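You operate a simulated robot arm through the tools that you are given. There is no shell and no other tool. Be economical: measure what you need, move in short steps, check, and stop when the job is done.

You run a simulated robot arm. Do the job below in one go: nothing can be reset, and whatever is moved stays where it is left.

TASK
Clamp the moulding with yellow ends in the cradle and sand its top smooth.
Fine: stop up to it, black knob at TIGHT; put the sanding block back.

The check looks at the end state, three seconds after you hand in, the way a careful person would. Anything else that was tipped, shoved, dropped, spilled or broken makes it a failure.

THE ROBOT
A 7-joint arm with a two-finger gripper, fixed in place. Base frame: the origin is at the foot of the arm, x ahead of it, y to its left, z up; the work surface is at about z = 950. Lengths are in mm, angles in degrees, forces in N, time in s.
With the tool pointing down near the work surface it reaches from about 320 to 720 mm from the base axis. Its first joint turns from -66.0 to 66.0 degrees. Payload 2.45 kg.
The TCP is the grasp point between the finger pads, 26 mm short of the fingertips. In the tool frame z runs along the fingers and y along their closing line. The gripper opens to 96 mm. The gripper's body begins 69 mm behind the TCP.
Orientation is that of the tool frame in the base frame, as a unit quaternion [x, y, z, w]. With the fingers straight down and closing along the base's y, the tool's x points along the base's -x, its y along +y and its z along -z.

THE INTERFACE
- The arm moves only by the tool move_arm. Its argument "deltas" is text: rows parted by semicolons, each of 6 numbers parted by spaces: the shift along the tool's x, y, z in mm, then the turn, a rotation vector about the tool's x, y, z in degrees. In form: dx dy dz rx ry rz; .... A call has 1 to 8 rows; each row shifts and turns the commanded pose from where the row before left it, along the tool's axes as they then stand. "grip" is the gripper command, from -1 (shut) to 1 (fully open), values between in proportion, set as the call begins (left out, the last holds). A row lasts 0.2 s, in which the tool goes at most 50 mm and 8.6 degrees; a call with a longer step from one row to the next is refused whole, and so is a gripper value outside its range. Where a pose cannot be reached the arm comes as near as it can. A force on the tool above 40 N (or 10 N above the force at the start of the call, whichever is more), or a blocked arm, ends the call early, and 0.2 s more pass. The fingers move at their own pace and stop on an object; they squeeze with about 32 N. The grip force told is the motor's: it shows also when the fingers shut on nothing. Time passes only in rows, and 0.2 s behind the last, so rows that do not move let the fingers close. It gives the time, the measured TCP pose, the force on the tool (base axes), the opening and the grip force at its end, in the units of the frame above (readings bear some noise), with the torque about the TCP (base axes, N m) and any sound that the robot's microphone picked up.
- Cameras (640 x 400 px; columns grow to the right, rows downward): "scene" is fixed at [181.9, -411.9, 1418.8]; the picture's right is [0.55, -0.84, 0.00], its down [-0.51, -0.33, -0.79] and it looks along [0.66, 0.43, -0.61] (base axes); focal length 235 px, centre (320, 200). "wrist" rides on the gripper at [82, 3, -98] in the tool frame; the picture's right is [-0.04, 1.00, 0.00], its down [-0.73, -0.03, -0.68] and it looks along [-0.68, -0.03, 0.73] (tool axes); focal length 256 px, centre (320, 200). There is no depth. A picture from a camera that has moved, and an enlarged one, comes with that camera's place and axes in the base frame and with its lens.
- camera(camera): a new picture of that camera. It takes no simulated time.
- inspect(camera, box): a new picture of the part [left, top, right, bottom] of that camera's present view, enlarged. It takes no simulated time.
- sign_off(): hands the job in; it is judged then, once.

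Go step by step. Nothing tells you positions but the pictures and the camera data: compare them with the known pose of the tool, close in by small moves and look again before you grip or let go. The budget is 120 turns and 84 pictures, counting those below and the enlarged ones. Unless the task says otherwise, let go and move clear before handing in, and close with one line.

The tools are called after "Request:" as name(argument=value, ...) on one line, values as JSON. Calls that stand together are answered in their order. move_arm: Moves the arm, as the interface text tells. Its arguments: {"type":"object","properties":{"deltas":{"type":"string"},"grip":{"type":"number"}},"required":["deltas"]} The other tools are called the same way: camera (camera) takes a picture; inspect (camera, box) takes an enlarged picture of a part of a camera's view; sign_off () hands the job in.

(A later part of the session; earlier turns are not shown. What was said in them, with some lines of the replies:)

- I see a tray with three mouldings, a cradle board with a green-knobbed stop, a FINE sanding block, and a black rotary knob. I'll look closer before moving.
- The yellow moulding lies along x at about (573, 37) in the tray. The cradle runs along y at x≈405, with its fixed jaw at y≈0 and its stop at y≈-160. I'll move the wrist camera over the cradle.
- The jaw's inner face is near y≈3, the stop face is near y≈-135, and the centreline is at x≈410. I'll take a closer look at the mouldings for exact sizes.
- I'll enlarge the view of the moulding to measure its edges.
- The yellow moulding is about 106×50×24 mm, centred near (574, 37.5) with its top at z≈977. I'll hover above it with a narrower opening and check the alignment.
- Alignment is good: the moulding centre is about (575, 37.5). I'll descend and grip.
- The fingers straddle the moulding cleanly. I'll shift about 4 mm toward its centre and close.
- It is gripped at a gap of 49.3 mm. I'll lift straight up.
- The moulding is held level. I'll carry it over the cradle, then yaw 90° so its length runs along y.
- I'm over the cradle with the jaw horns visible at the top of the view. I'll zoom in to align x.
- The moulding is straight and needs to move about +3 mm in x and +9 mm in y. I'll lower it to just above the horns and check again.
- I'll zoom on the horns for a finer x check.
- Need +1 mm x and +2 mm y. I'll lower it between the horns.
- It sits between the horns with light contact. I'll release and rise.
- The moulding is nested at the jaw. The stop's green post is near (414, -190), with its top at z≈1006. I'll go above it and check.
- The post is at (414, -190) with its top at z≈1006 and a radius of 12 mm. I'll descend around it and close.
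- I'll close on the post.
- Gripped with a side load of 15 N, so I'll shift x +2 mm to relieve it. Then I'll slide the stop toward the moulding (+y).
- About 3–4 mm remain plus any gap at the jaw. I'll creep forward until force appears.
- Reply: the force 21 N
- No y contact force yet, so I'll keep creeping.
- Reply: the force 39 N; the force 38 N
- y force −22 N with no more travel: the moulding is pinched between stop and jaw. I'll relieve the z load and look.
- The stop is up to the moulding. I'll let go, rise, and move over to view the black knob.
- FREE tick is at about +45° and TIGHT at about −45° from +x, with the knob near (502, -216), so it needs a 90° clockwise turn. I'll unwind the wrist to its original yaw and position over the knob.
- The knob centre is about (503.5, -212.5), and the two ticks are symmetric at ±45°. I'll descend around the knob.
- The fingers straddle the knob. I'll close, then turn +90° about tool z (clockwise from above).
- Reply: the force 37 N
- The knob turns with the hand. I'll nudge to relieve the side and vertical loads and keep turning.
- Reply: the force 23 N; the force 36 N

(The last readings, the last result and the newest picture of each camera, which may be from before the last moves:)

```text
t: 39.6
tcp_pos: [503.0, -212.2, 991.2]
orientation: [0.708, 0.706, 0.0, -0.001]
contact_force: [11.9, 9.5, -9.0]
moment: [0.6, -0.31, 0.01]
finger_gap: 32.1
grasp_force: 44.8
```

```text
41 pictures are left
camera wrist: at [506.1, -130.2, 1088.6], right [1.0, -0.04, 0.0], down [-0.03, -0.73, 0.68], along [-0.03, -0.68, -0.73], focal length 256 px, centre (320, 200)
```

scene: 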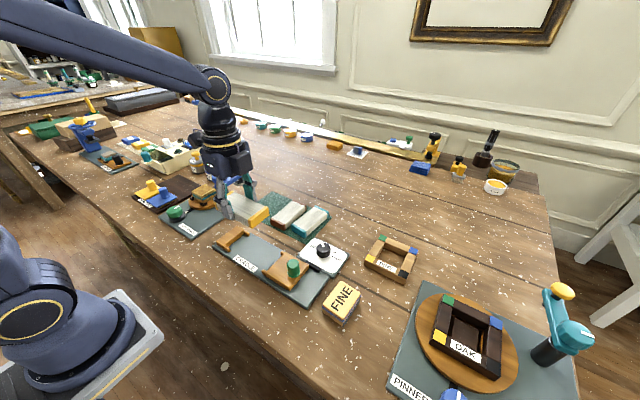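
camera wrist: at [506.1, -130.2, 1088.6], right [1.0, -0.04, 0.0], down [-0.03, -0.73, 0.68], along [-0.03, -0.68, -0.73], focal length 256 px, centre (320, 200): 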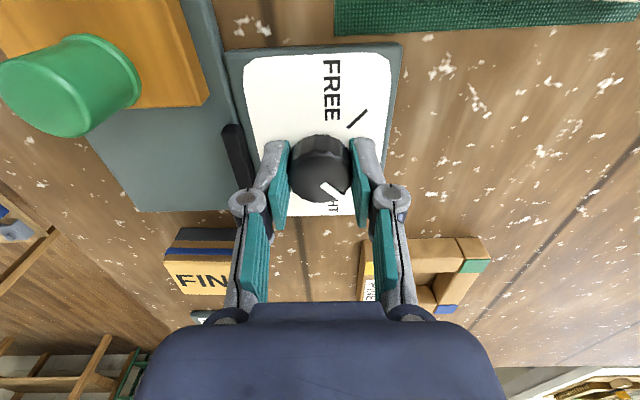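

The pointer now aims at −45°, toward TIGHT. I'll release, rise, and verify.

Request:
move_arm(deltas="0 0 0 0 0 0;0 0 0 0 0 0;0 0 0 0 0 0", grip=0.1)

Request:
move_arm(deltas="0 0 -25 0 0 0;0 0 -35 0 0 0;0 -20 -35 0 0 0;0 -30 0 0 0 0;0 0 0 0 0 0")

Request:
inspect(camera="wrist", box=[190, 20, 510, 220])

Request:
inspect(camera="scene", box=[250, 200, 410, 300])

```text
t: 40.4
tcp_pos: [501.6, -213.4, 990.3]
orientation: [0.708, 0.706, 0.001, 0.0]
contact_force: [0.7, 0.0, 0.3]
moment: [0.0, -0.01, 0.03]
finger_gap: 52.9
grasp_force: 0.1
```

```text
t: 41.6
tcp_pos: [454.3, -213.8, 1088.0]
orientation: [0.708, 0.706, -0.001, 0.0]
contact_force: [-0.6, -0.3, 0.4]
moment: [0.0, -0.02, 0.01]
finger_gap: 52.8
grasp_force: 0.0
```

```text
2.00 times, centred on (350, 120) of wrist
camera zoom: at [457.4, -131.5, 1185.6], right [1.0, -0.04, 0.0], down [-0.03, -0.73, 0.68], along [-0.03, -0.68, -0.73], focal length 512 px, centre (260, 360)
```

zoom: 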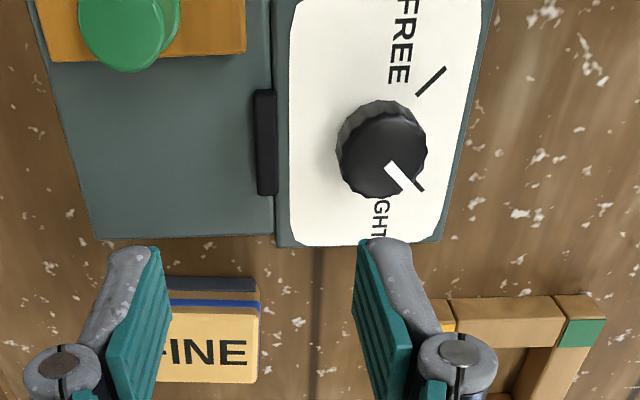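

```text
4.00 times, centred on (330, 250) of scene
camera zoom: at [181.9, -411.9, 1418.8], right [0.55, -0.84, 0.0], down [-0.51, -0.33, -0.79], along [0.66, 0.43, -0.61], focal length 939 px, centre (280, 0)
```

zoom: 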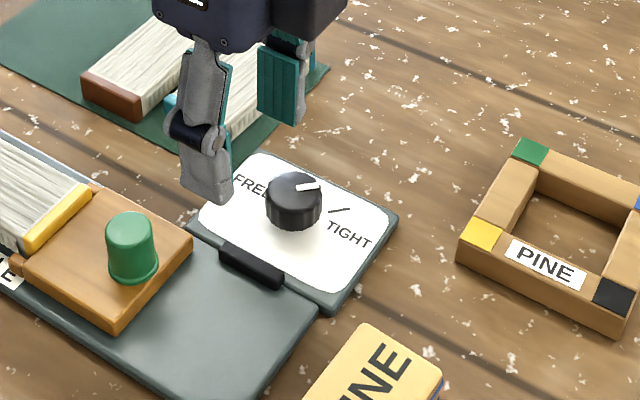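

The knob is at TIGHT. Next is the FINE block, estimated near (415, -309) and about 68×54 mm. I'll move over it for a clear view, with the gripper open.

Request:
move_arm(deltas="-30 -10 -8 0 0 0;-30 -10 -4 0 0 0;-30 -10 0 0 0 0;-26 -9 0 0 0 0;0 0 0 0 0 0;0 0 0 0 0 0", grip=1)

Request:
inspect(camera="wrist", box=[200, 0, 440, 150])

Request:
inspect(camera="scene", box=[290, 260, 400, 329])

```text
t: 43.0
tcp_pos: [412.7, -329.6, 1098.2]
orientation: [0.707, 0.707, 0.0, -0.001]
contact_force: [-0.1, 0.0, 0.2]
moment: [-0.02, 0.05, -0.01]
finger_gap: 96.0
grasp_force: 0.0
```

```text
2.67 times, centred on (320, 75) of wrist
camera zoom: at [416.3, -246.6, 1195.4], right [1.0, -0.04, 0.0], down [-0.03, -0.73, 0.68], along [-0.03, -0.68, -0.73], focal length 683 px, centre (320, 533)
```

zoom: 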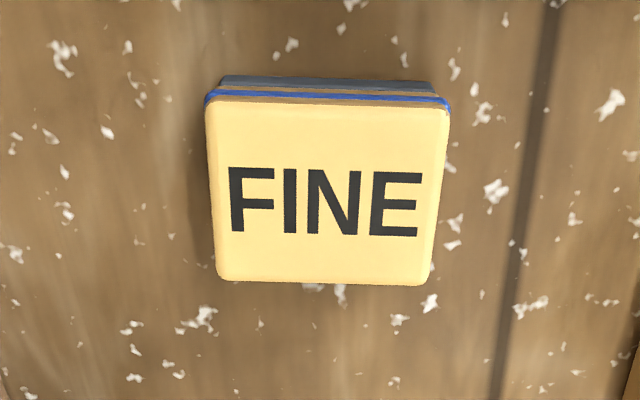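

```text
5.80 times, centred on (345, 294) of scene
camera zoom: at [181.9, -411.9, 1418.8], right [0.55, -0.84, 0.0], down [-0.51, -0.33, -0.79], along [0.66, 0.43, -0.61], focal length 1360 px, centre (175, -348)
```

zoom: 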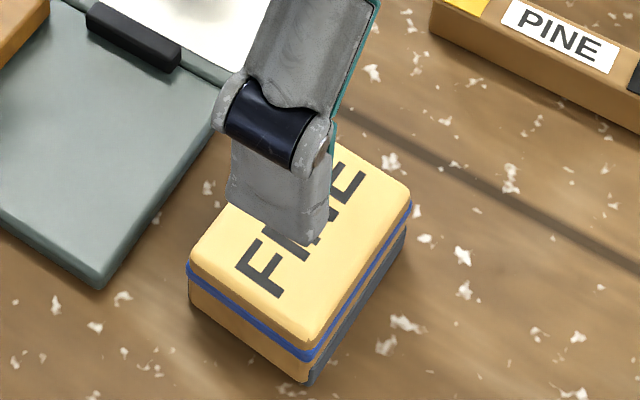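

The FINE block is at about (415, -311.5), 67×51×30 mm, and yawed about 4° clockwise. I'll match that yaw and descend partway.

Request:
move_arm(deltas="0 0 0 0 0 4;9 0.4 25 0 0 0;9.2 0.4 25 0 0 0;0 0 20 0 0 0;0 0 0 0 0 0")

Request:
camera(camera="wrist")

```text
t: 44.2
tcp_pos: [415.0, -311.9, 1027.5]
orientation: [0.731, 0.682, -0.001, 0.0]
contact_force: [-0.2, -1.0, -0.5]
moment: [-0.03, 0.01, -0.01]
finger_gap: 96.2
grasp_force: 0.0
```

```text
36 pictures are left
camera wrist: at [423.9, -230.0, 1125.1], right [0.99, -0.11, 0.0], down [-0.08, -0.73, 0.68], along [-0.07, -0.67, -0.73], focal length 256 px, centre (320, 200)
```

wrist: 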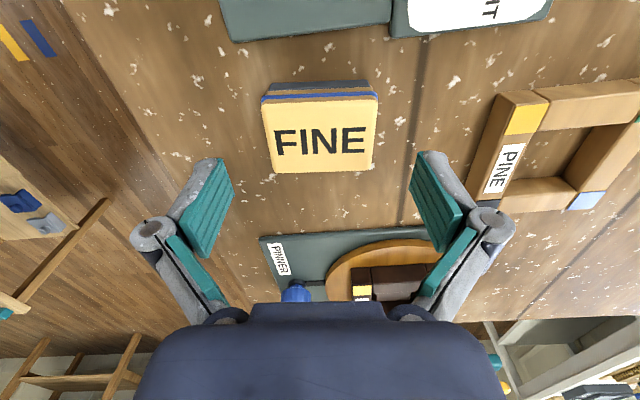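

Aligned. I'll descend to grip the plain ±x sides, keeping the fingertips above the abrasive.

Request:
move_arm(deltas="1 0.5 20 0 0 0;0 0 15 0 0 0;0 0 4 0 0 0;0 0 0 0 0 0")

Request:
move_arm(deltas="0 0 0 0 0 0;0 0 0 0 0 0;0 0 0 0 0 0;0 0 0 0 0 0", grip=-1)

Request:
inspect(camera="scene", box=[290, 250, 418, 330])

```text
t: 45.2
tcp_pos: [414.6, -311.5, 987.1]
orientation: [0.731, 0.682, 0.0, 0.001]
contact_force: [0.3, 0.5, -0.3]
moment: [-0.01, 0.01, 0.01]
finger_gap: 95.7
grasp_force: 0.1
```

```text
t: 46.2
tcp_pos: [414.4, -311.6, 987.6]
orientation: [0.731, 0.682, -0.001, 0.001]
contact_force: [0.8, 0.2, 3.0]
moment: [0.06, 0.0, 0.0]
finger_gap: 67.1
grasp_force: 32.3
```

```text
5.00 times, centred on (354, 290) of scene
camera zoom: at [181.9, -411.9, 1418.8], right [0.55, -0.84, 0.0], down [-0.51, -0.33, -0.79], along [0.66, 0.43, -0.61], focal length 1173 px, centre (150, -250)
```

zoom: 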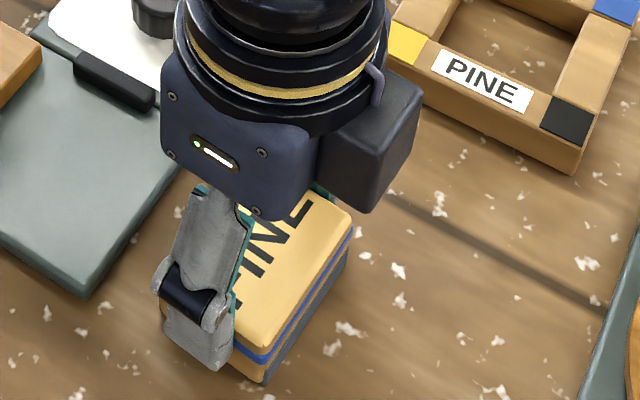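

The block is held (67 mm) at (414.5, -311.5, 987.5). I'll lift, square the yaw, and carry it over the moulding's centre (y≈-50).

Request:
move_arm(deltas="0 0 -10 0 0 0;0 0 -25 0 0 0;0 0 -30 0 0 0;0 0 -30 0 0 0;0 0 0 0 0 -4;0 0 0 0 0 0")

Request:
move_arm(deltas="40 0 0 0 0 0;45 0 0 0 0 0;45 0 0 0 0 0;45 0 0 0 0 0;45 0 0 0 0 0;41 0 0 0 0 0;0 0 0 0 0 0")

Request:
camera(camera="wrist")

Request:
inspect(camera="scene", box=[190, 170, 350, 270])

```text
t: 47.6
tcp_pos: [417.0, -311.1, 1083.5]
orientation: [0.707, 0.708, -0.001, -0.001]
contact_force: [1.4, 0.7, 0.6]
moment: [0.03, -0.03, 0.0]
finger_gap: 66.9
grasp_force: 32.2
```

```text
t: 49.2
tcp_pos: [415.5, -52.7, 1084.5]
orientation: [0.707, 0.707, 0.0, 0.0]
contact_force: [-1.1, -0.5, -0.7]
moment: [-0.01, -0.02, 0.05]
finger_gap: 67.1
grasp_force: 32.2
```

```text
34 pictures are left
camera wrist: at [418.6, 31.0, 1181.6], right [1.0, -0.04, 0.0], down [-0.03, -0.73, 0.68], along [-0.03, -0.68, -0.73], focal length 256 px, centre (320, 200)
```

wrist: 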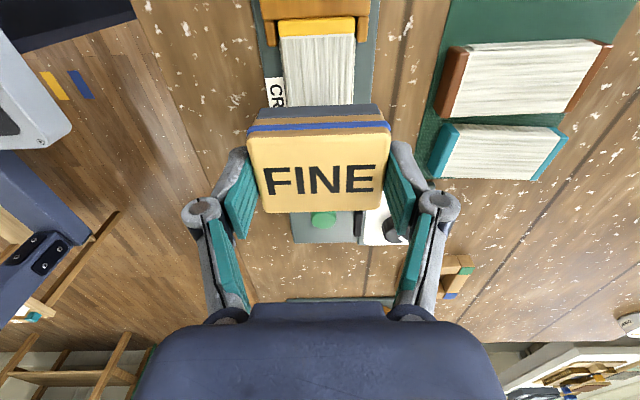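

```text
4.00 times, centred on (270, 220) of scene
camera zoom: at [181.9, -411.9, 1418.8], right [0.55, -0.84, 0.0], down [-0.51, -0.33, -0.79], along [0.66, 0.43, -0.61], focal length 939 px, centre (520, 120)
```

zoom: 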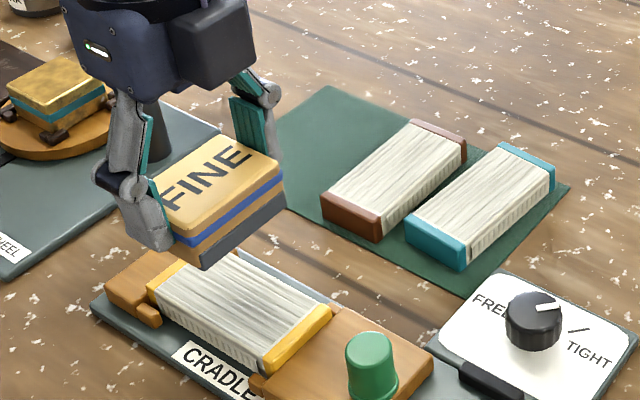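

The block is squared above the moulding, with contact expected at TCP z≈1024. I'll lower to just above, then creep down.

Request:
move_arm(deltas="1 0 20 0 0 0;1 0 20 0 0 0;0 0 10 0 0 0;0 0 0 0 0 0")

Request:
move_arm(deltas="0 0 2 0 0 0;0 0 2 0 0 0;0 0 1.5 0 0 0;0 0 1 0 0 0;0 0 0 0 0 0")

```text
t: 50.2
tcp_pos: [415.9, -47.8, 1034.7]
orientation: [0.708, 0.706, 0.0, -0.001]
contact_force: [-0.1, -0.3, -0.6]
moment: [-0.01, 0.02, 0.0]
finger_gap: 67.1
grasp_force: 31.7
```

```text
t: 51.4
tcp_pos: [416.7, -49.7, 1027.4]
orientation: [0.707, 0.707, 0.0, 0.0]
contact_force: [-0.4, 0.5, -0.7]
moment: [-0.04, -0.02, 0.03]
finger_gap: 67.3
grasp_force: 32.1
```

Request:
move_arm(deltas="0 0 1 0 0 0;0 0 1 0 0 0;0 0 0 0 0 0")

Request:
move_arm(deltas="0 0 0.7 0 0 0;0 0 0.7 0 0 0;0 0 0 0 0 0")

Request:
inspect(camera="scene", box=[200, 190, 328, 270])

```text
t: 52.2
tcp_pos: [415.5, -46.7, 1026.4]
orientation: [0.707, 0.707, 0.0, 0.0]
contact_force: [0.3, 1.1, -0.4]
moment: [0.0, -0.02, 0.01]
finger_gap: 67.2
grasp_force: 32.1
```

```text
t: 53.0
tcp_pos: [415.8, -47.6, 1024.0]
orientation: [0.707, 0.708, 0.0, 0.0]
contact_force: [-0.2, 0.5, -0.3]
moment: [0.0, 0.0, 0.0]
finger_gap: 67.0
grasp_force: 32.1
```

```text
5.00 times, centred on (264, 230) of scene
camera zoom: at [181.9, -411.9, 1418.8], right [0.55, -0.84, 0.0], down [-0.51, -0.33, -0.79], along [0.66, 0.43, -0.61], focal length 1173 px, centre (600, 50)
```

zoom: 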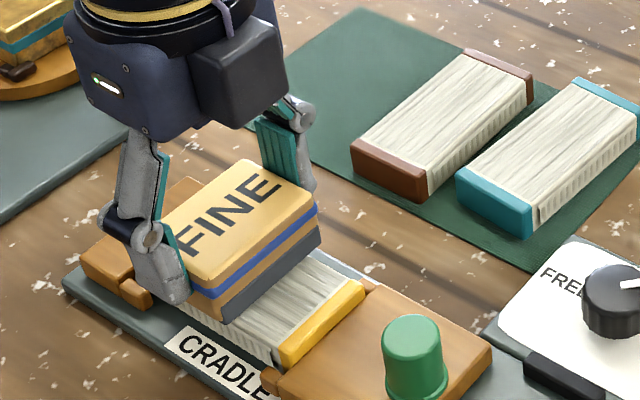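

Still about 1–2 mm above. I'll continue down in small steps.

Request:
move_arm(deltas="0 0 0.7 0 0 0;0 0 0.7 0 0 0;0 0 0 0 0 0")

Request:
move_arm(deltas="0 0 0.7 0 0 0;0 0 0.7 0 0 0;0 0 0 0 0 0")

Request:
move_arm(deltas="0 0 0.5 0 0 0;0 0 0.5 0 0 0;0 0 0 0 0 0")

```text
t: 53.8
tcp_pos: [415.3, -49.2, 1022.0]
orientation: [0.707, 0.707, -0.001, 0.0]
contact_force: [0.0, 0.6, -0.8]
moment: [0.0, -0.01, 0.0]
finger_gap: 67.1
grasp_force: 31.5
```

```text
t: 54.6
tcp_pos: [415.0, -47.7, 1021.0]
orientation: [0.707, 0.707, 0.0, 0.0]
contact_force: [-2.6, 0.0, 7.0]
moment: [-0.04, 0.09, 0.01]
finger_gap: 67.3
grasp_force: 32.3
```

```text
t: 55.4
tcp_pos: [415.1, -47.6, 1019.9]
orientation: [0.708, 0.706, 0.001, 0.001]
contact_force: [1.1, -1.4, 26.2]
moment: [0.01, 0.01, 0.01]
finger_gap: 67.5
grasp_force: 32.0
```

Firm contact at 26 N; I'll ease to about 15 N and start strokes along the length.

Request:
move_arm(deltas="0 0 -0.4 0 0 0;10 0 0 0 0 0;10 0 0 0 0 0;8 0 0 0 0 0;0 0 0 0 0 0")

Request:
move_arm(deltas="-9 0 0 0 0 0;-9 0 0 0 0 0;-9 0 0 0 0 0;-9 0 0 0 0 0;-9 0 0 0 0 0;-9 0 0 0 0 0;-8 0 0 0 0 0;0 0 0 0 0 0")

Request:
inspect(camera="wrist", box=[160, 0, 480, 200])

```text
t: 56.6
tcp_pos: [415.5, -18.5, 1020.4]
orientation: [0.707, 0.707, 0.0, -0.001]
contact_force: [0.0, -1.4, 4.3]
moment: [-0.08, -0.07, -0.08]
finger_gap: 67.2
grasp_force: 32.3
```

```text
t: 58.4
tcp_pos: [417.0, -82.3, 1020.1]
orientation: [0.707, 0.707, 0.0, 0.0]
contact_force: [0.2, 0.0, -0.8]
moment: [-0.02, 0.02, -0.02]
finger_gap: 66.9
grasp_force: 32.3
```

```text
2.00 times, centred on (320, 100) of wrist
camera zoom: at [419.8, 0.0, 1118.8], right [1.0, -0.04, 0.0], down [-0.03, -0.73, 0.68], along [-0.03, -0.68, -0.73], focal length 512 px, centre (320, 400)
```

zoom: 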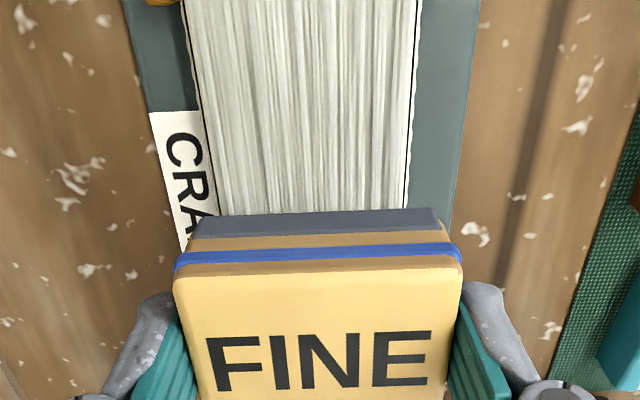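

Contact faded at this end, so I'll press more before the return stroke.

Request:
move_arm(deltas="0 0 0.5 0 0 0;0 0 0.4 0 0 0;0 0 0 0 0 0")

Request:
move_arm(deltas="9 0 0 0 0 0;9 0 0 0 0 0;9 0 0 0 0 0;9 0 0 0 0 0;9 0 0 0 0 0;9 0 0 0 0 0;9 0 0 0 0 0;0 0 0 0 0 0")

```text
t: 59.2
tcp_pos: [417.2, -82.9, 1020.0]
orientation: [0.708, 0.706, 0.001, 0.0]
contact_force: [0.3, 0.9, 7.9]
moment: [0.04, -0.03, -0.02]
finger_gap: 66.9
grasp_force: 32.0
```

```text
t: 61.0
tcp_pos: [417.7, -16.9, 1019.5]
orientation: [0.707, 0.707, 0.0, 0.001]
contact_force: [0.2, -2.2, 6.2]
moment: [-0.07, -0.04, -0.04]
finger_gap: 67.2
grasp_force: 32.0
```

Contact holds at about 7 N on both ends. I'll add slight pressure and make a return pass, then look.

Request:
move_arm(deltas="0 -2 0.3 0 0 0;-9 0 0 0 0 0;-9 0 0 0 0 0;-9 0 0 0 0 0;-9 0 0 0 0 0;-9 0 0 0 0 0;-9 0 0 0 0 0;-10 0 0 0 0 0")

Request:
inspect(camera="wrist", box=[160, 0, 480, 200])

```text
t: 62.8
tcp_pos: [414.5, -82.4, 1018.8]
orientation: [0.707, 0.707, 0.0, 0.0]
contact_force: [1.4, 8.4, 22.3]
moment: [0.33, -0.04, -0.02]
finger_gap: 67.4
grasp_force: 31.6
```

```text
2.00 times, centred on (320, 100) of wrist
camera zoom: at [417.2, -0.7, 1117.5], right [1.0, -0.04, 0.0], down [-0.03, -0.73, 0.68], along [-0.03, -0.68, -0.73], focal length 512 px, centre (320, 400)
```

zoom: 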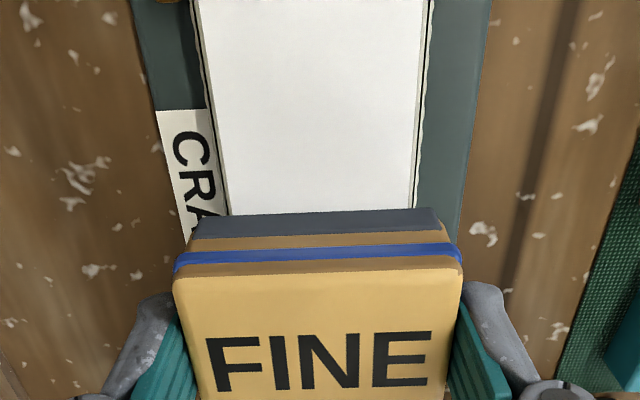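

The visible part has turned smooth. I'll lift off and check the whole top.

Request:
move_arm(deltas="0 0 -5 0 0 0;0 0 -20 0 0 0;0 0 -30 0 0 0;-40 0 -10 0 0 0;-45 0 0 0 0 0;-45 0 0 0 0 0;0 0 0 0 0 0")

Request:
inspect(camera="scene", box=[200, 200, 328, 280])

Request:
inspect(camera="wrist", box=[200, 0, 440, 150])

```text
t: 64.4
tcp_pos: [413.1, -212.4, 1086.1]
orientation: [0.707, 0.707, 0.0, -0.001]
contact_force: [-1.5, -0.3, -0.5]
moment: [0.01, -0.03, 0.03]
finger_gap: 67.0
grasp_force: 31.9
```

```text
5.00 times, centred on (264, 240) of scene
camera zoom: at [181.9, -411.9, 1418.8], right [0.55, -0.84, 0.0], down [-0.51, -0.33, -0.79], along [0.66, 0.43, -0.61], focal length 1173 px, centre (600, 0)
```

zoom: 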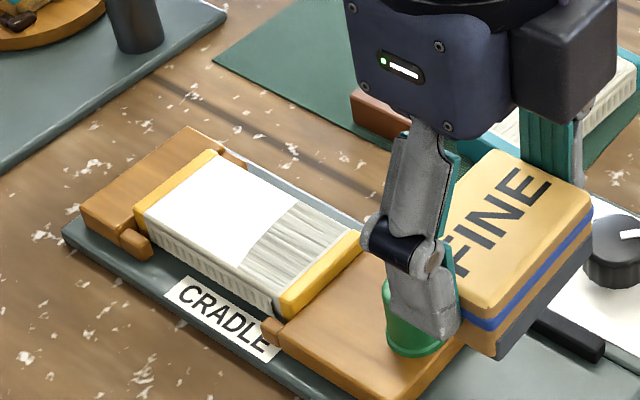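

```text
2.67 times, centred on (320, 75) of wrist
camera zoom: at [416.6, -129.6, 1183.7], right [1.0, -0.04, 0.0], down [-0.03, -0.73, 0.68], along [-0.03, -0.68, -0.73], focal length 683 px, centre (320, 533)
```

zoom: 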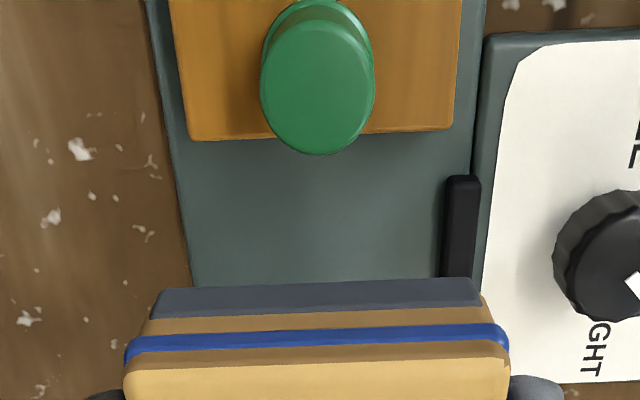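

The jaw-side 60% is smooth; the stop-side portion is still rough. I'll return and do more passes there.

Request:
move_arm(deltas="45 0.5 0 0 0 0;45 0.5 0 0 0 0;44 0.5 0 0 0 0;0 0 25 0 0 0;0 0 25 0 0 0;0 0 12 0 0 0;0 0 0 0 0 0")

Request:
move_arm(deltas="0 0 1 0 0 0;0 0 1 0 0 0;0 0 1 0 0 0;0 0 0.7 0 0 0;0 0 0 0 0 0")

```text
t: 66.0
tcp_pos: [415.1, -78.1, 1021.0]
orientation: [0.708, 0.706, 0.0, 0.0]
contact_force: [0.2, -0.4, -1.3]
moment: [0.01, 0.02, 0.0]
finger_gap: 67.3
grasp_force: 31.6
```

```text
t: 67.2
tcp_pos: [415.5, -79.5, 1019.3]
orientation: [0.707, 0.707, 0.0, 0.001]
contact_force: [-2.3, 1.9, 19.3]
moment: [0.12, 0.1, -0.04]
finger_gap: 67.5
grasp_force: 32.2
```

Contact at 19 N. I'll stroke over the rough section.

Request:
move_arm(deltas="9 0 0 0 0 0;9 0 0 0 0 0;9 0 0 0 0 0;-9 0 0 0 0 0;-9 0 0 0 0 0;-9 0 0 0 0 0;-9 0 0 0 0 0;0 0 0 0 0 0")

Request:
move_arm(deltas="9 0 0.2 0 0 0;9 0 0 0 0 0;9 0 0 0 0 0;9 0 0 0 0 0;-9 0 0 0 0 0;-9 0 0 0 0 0;-9 0 0 0 0 0;-9 0 0 0 0 0")

Request:
move_arm(deltas="9 0 0 0 0 0;9 0 0 0 0 0;9 0 0 0 0 0;9 0 0 0 0 0;9 0 0 0 0 0;9 0 0 0 0 0;9 0 0 0 0 0;0 0 0 0 0 0")

Request:
inspect(camera="scene", box=[200, 200, 328, 280])

```text
t: 69.0
tcp_pos: [411.6, -88.0, 1017.4]
orientation: [0.708, 0.706, 0.0, -0.001]
contact_force: [-0.9, 2.8, 7.3]
moment: [0.11, -0.09, 0.02]
finger_gap: 67.3
grasp_force: 31.8
```

```text
t: 70.8
tcp_pos: [415.2, -87.8, 1018.6]
orientation: [0.707, 0.707, 0.0, 0.0]
contact_force: [-0.2, 0.7, 1.6]
moment: [0.05, -0.04, -0.03]
finger_gap: 67.2
grasp_force: 31.8
```

```text
t: 72.6
tcp_pos: [414.7, -22.6, 1020.6]
orientation: [0.707, 0.707, -0.001, -0.001]
contact_force: [-0.6, 0.2, -0.8]
moment: [0.0, -0.01, -0.01]
finger_gap: 67.2
grasp_force: 32.1
```

```text
5.00 times, centred on (264, 240) of scene
camera zoom: at [181.9, -411.9, 1418.8], right [0.55, -0.84, 0.0], down [-0.51, -0.33, -0.79], along [0.66, 0.43, -0.61], focal length 1173 px, centre (600, 0)
```

zoom: 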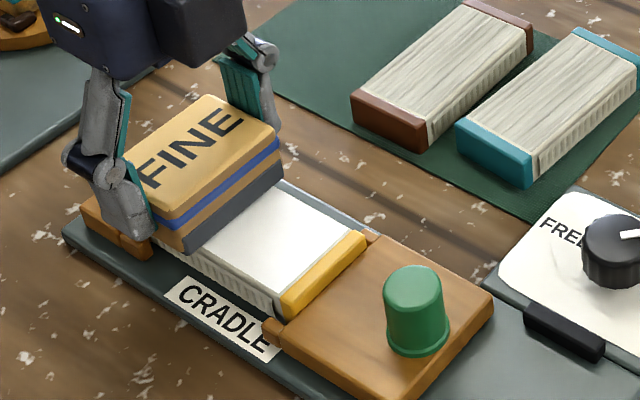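

The rest is smooth now. I'll lift off and carry the block back toward its home at (414.5, -311.5).

Request:
move_arm(deltas="0 0 -5 0 0 0;0 0 -25 0 0 0;0 0 -33 0 0 0;-40 0 0 0 0 0;-42 0 0 0 0 0;-42 0 0 0 0 0;-42 0 0 0 0 0;0 0 0 0 0 0")

Request:
move_arm(deltas="-42 0 0 0 0 0;-42 0 0 0 0 0;-39 0 0 0 0 0;0 0 0 0 0 4;0 0 0 0 0 0;0 0 0 0 0 0")

Request:
inspect(camera="scene", box=[200, 190, 360, 290])

Request:
camera(camera="wrist")

```text
t: 74.4
tcp_pos: [410.8, -192.7, 1078.8]
orientation: [0.708, 0.707, 0.0, 0.0]
contact_force: [0.4, 0.3, -0.5]
moment: [0.0, 0.01, 0.0]
finger_gap: 67.4
grasp_force: 32.0
```

```text
t: 75.8
tcp_pos: [415.4, -316.4, 1082.6]
orientation: [0.732, 0.682, 0.0, 0.001]
contact_force: [-0.5, 0.0, -0.7]
moment: [-0.01, -0.01, -0.03]
finger_gap: 67.4
grasp_force: 32.0
```

```text
4.00 times, centred on (280, 240) of scene
camera zoom: at [181.9, -411.9, 1418.8], right [0.55, -0.84, 0.0], down [-0.51, -0.33, -0.79], along [0.66, 0.43, -0.61], focal length 939 px, centre (480, 40)
```

zoom: 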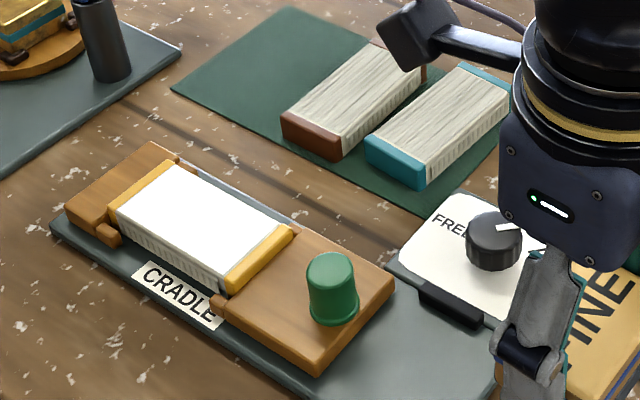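

```text
25 pictures are left
camera wrist: at [423.3, -233.6, 1180.5], right [0.99, -0.11, 0.0], down [-0.08, -0.73, 0.68], along [-0.08, -0.67, -0.73], focal length 256 px, centre (320, 200)
```

wrist: 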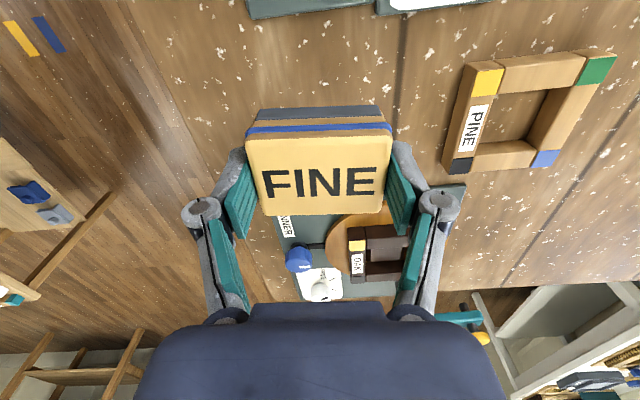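

The moulding's top is all smooth. I'll lower the block at its home spot, slowly near the surface.

Request:
move_arm(deltas="2.5 0 30 0 0 0;2.5 0 30 0 0 0;0 0 20 0 0 0;0 0 8 0 0 0;0 0 0 0 0 0;0 0 0 0 0 0")

Request:
move_arm(deltas="0 0 2 0 0 0;0 0 2 0 0 0;0 0 1 0 0 0;0 0 0 0 0 0")

```text
t: 77.2
tcp_pos: [416.2, -308.5, 992.3]
orientation: [0.731, 0.683, 0.0, 0.0]
contact_force: [-0.9, -0.6, -0.8]
moment: [0.03, -0.02, 0.0]
finger_gap: 67.2
grasp_force: 32.3
```

```text
t: 78.2
tcp_pos: [416.0, -308.5, 988.5]
orientation: [0.731, 0.682, 0.0, 0.0]
contact_force: [-0.6, 1.1, -0.5]
moment: [-0.01, 0.03, -0.01]
finger_gap: 67.1
grasp_force: 31.9
```

Request:
move_arm(deltas="-2.5 -1.5 0 0 0 0;0 0 0.8 0 0 0;0 0 0.7 0 0 0;0 0 0 0 0 0")

Request:
move_arm(deltas="0 0 0.7 0 0 0;0 0 0 0 0 0")

```text
t: 79.2
tcp_pos: [414.2, -312.0, 985.6]
orientation: [0.731, 0.682, -0.001, 0.001]
contact_force: [0.5, 0.1, -0.9]
moment: [-0.01, -0.01, 0.01]
finger_gap: 67.2
grasp_force: 32.3
```

```text
t: 79.8
tcp_pos: [413.9, -310.6, 986.1]
orientation: [0.731, 0.682, 0.0, -0.001]
contact_force: [-0.8, 1.0, 3.8]
moment: [0.0, 0.06, -0.04]
finger_gap: 67.4
grasp_force: 31.9
```

The block has touched down (3.8 N) at its original pose. I'll release gently and rise.

Request:
move_arm(deltas="0 0 0 0 0 0;0 0 0 0 0 0;0 0 0 0 0 0", grip=0.95)

Request:
move_arm(deltas="0 0 -15 0 0 0;0 0 -30 0 0 0;0 0 -40 0 0 0;0 0 -40 0 0 0;0 0 -40 0 0 -4;-40 0 -20 0 0 0;-40 0 0 0 0 0;0 0 0 0 0 0")

Request:
camera(camera="scene")

Request:
inspect(camera="scene", box=[200, 200, 392, 320])

Request:
inspect(camera="scene", box=[210, 220, 306, 280])

```text
t: 80.6
tcp_pos: [413.5, -310.8, 985.9]
orientation: [0.732, 0.682, 0.0, 0.001]
contact_force: [0.5, -0.1, 0.4]
moment: [0.01, 0.01, -0.01]
finger_gap: 93.4
grasp_force: 0.1
```

```text
t: 82.4
tcp_pos: [415.5, -392.5, 1171.4]
orientation: [0.707, 0.707, 0.0, 0.0]
contact_force: [-0.1, 0.3, -0.5]
moment: [0.01, 0.0, -0.02]
finger_gap: 93.6
grasp_force: 0.1
```

```text
24 pictures are left
```

scene: 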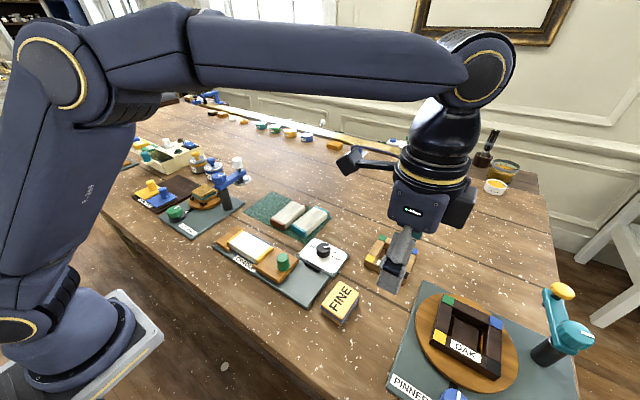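

```text
3.33 times, centred on (296, 260) of scene
camera zoom: at [181.9, -411.9, 1418.8], right [0.55, -0.84, 0.0], down [-0.51, -0.33, -0.79], along [0.66, 0.43, -0.61], focal length 782 px, centre (400, 0)
```

zoom: 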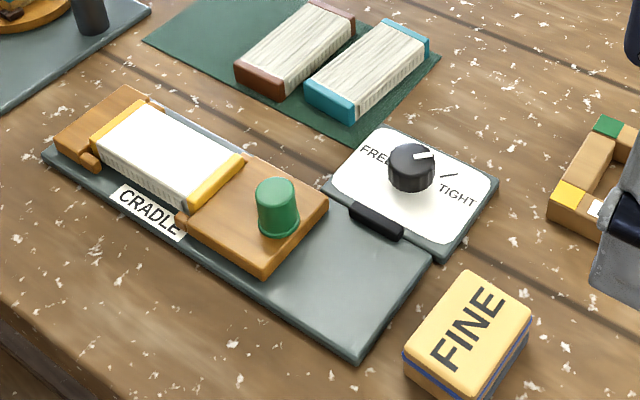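

```text
6.67 times, centred on (258, 250) of scene
camera zoom: at [181.9, -411.9, 1418.8], right [0.55, -0.84, 0.0], down [-0.51, -0.33, -0.79], along [0.66, 0.43, -0.61], focal length 1564 px, centre (733, -133)
```

zoom: 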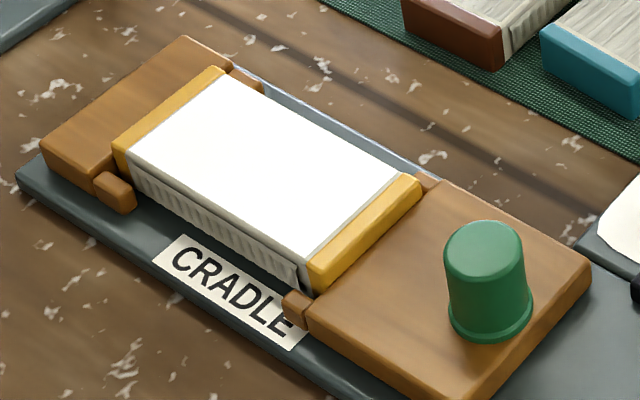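

The moulding is clamped with its top smooth, the stop is up to it, the knob is at TIGHT, the FINE block is back in place and the arm is clear. Handing in.

Request:
sign_off()

```text
The job is handed in.
```

The yellow-ended moulding is clamped in the cradle with its top sanded smooth, the stop is up to it, the black knob is at TIGHT, and the FINE sanding block is back where it was.
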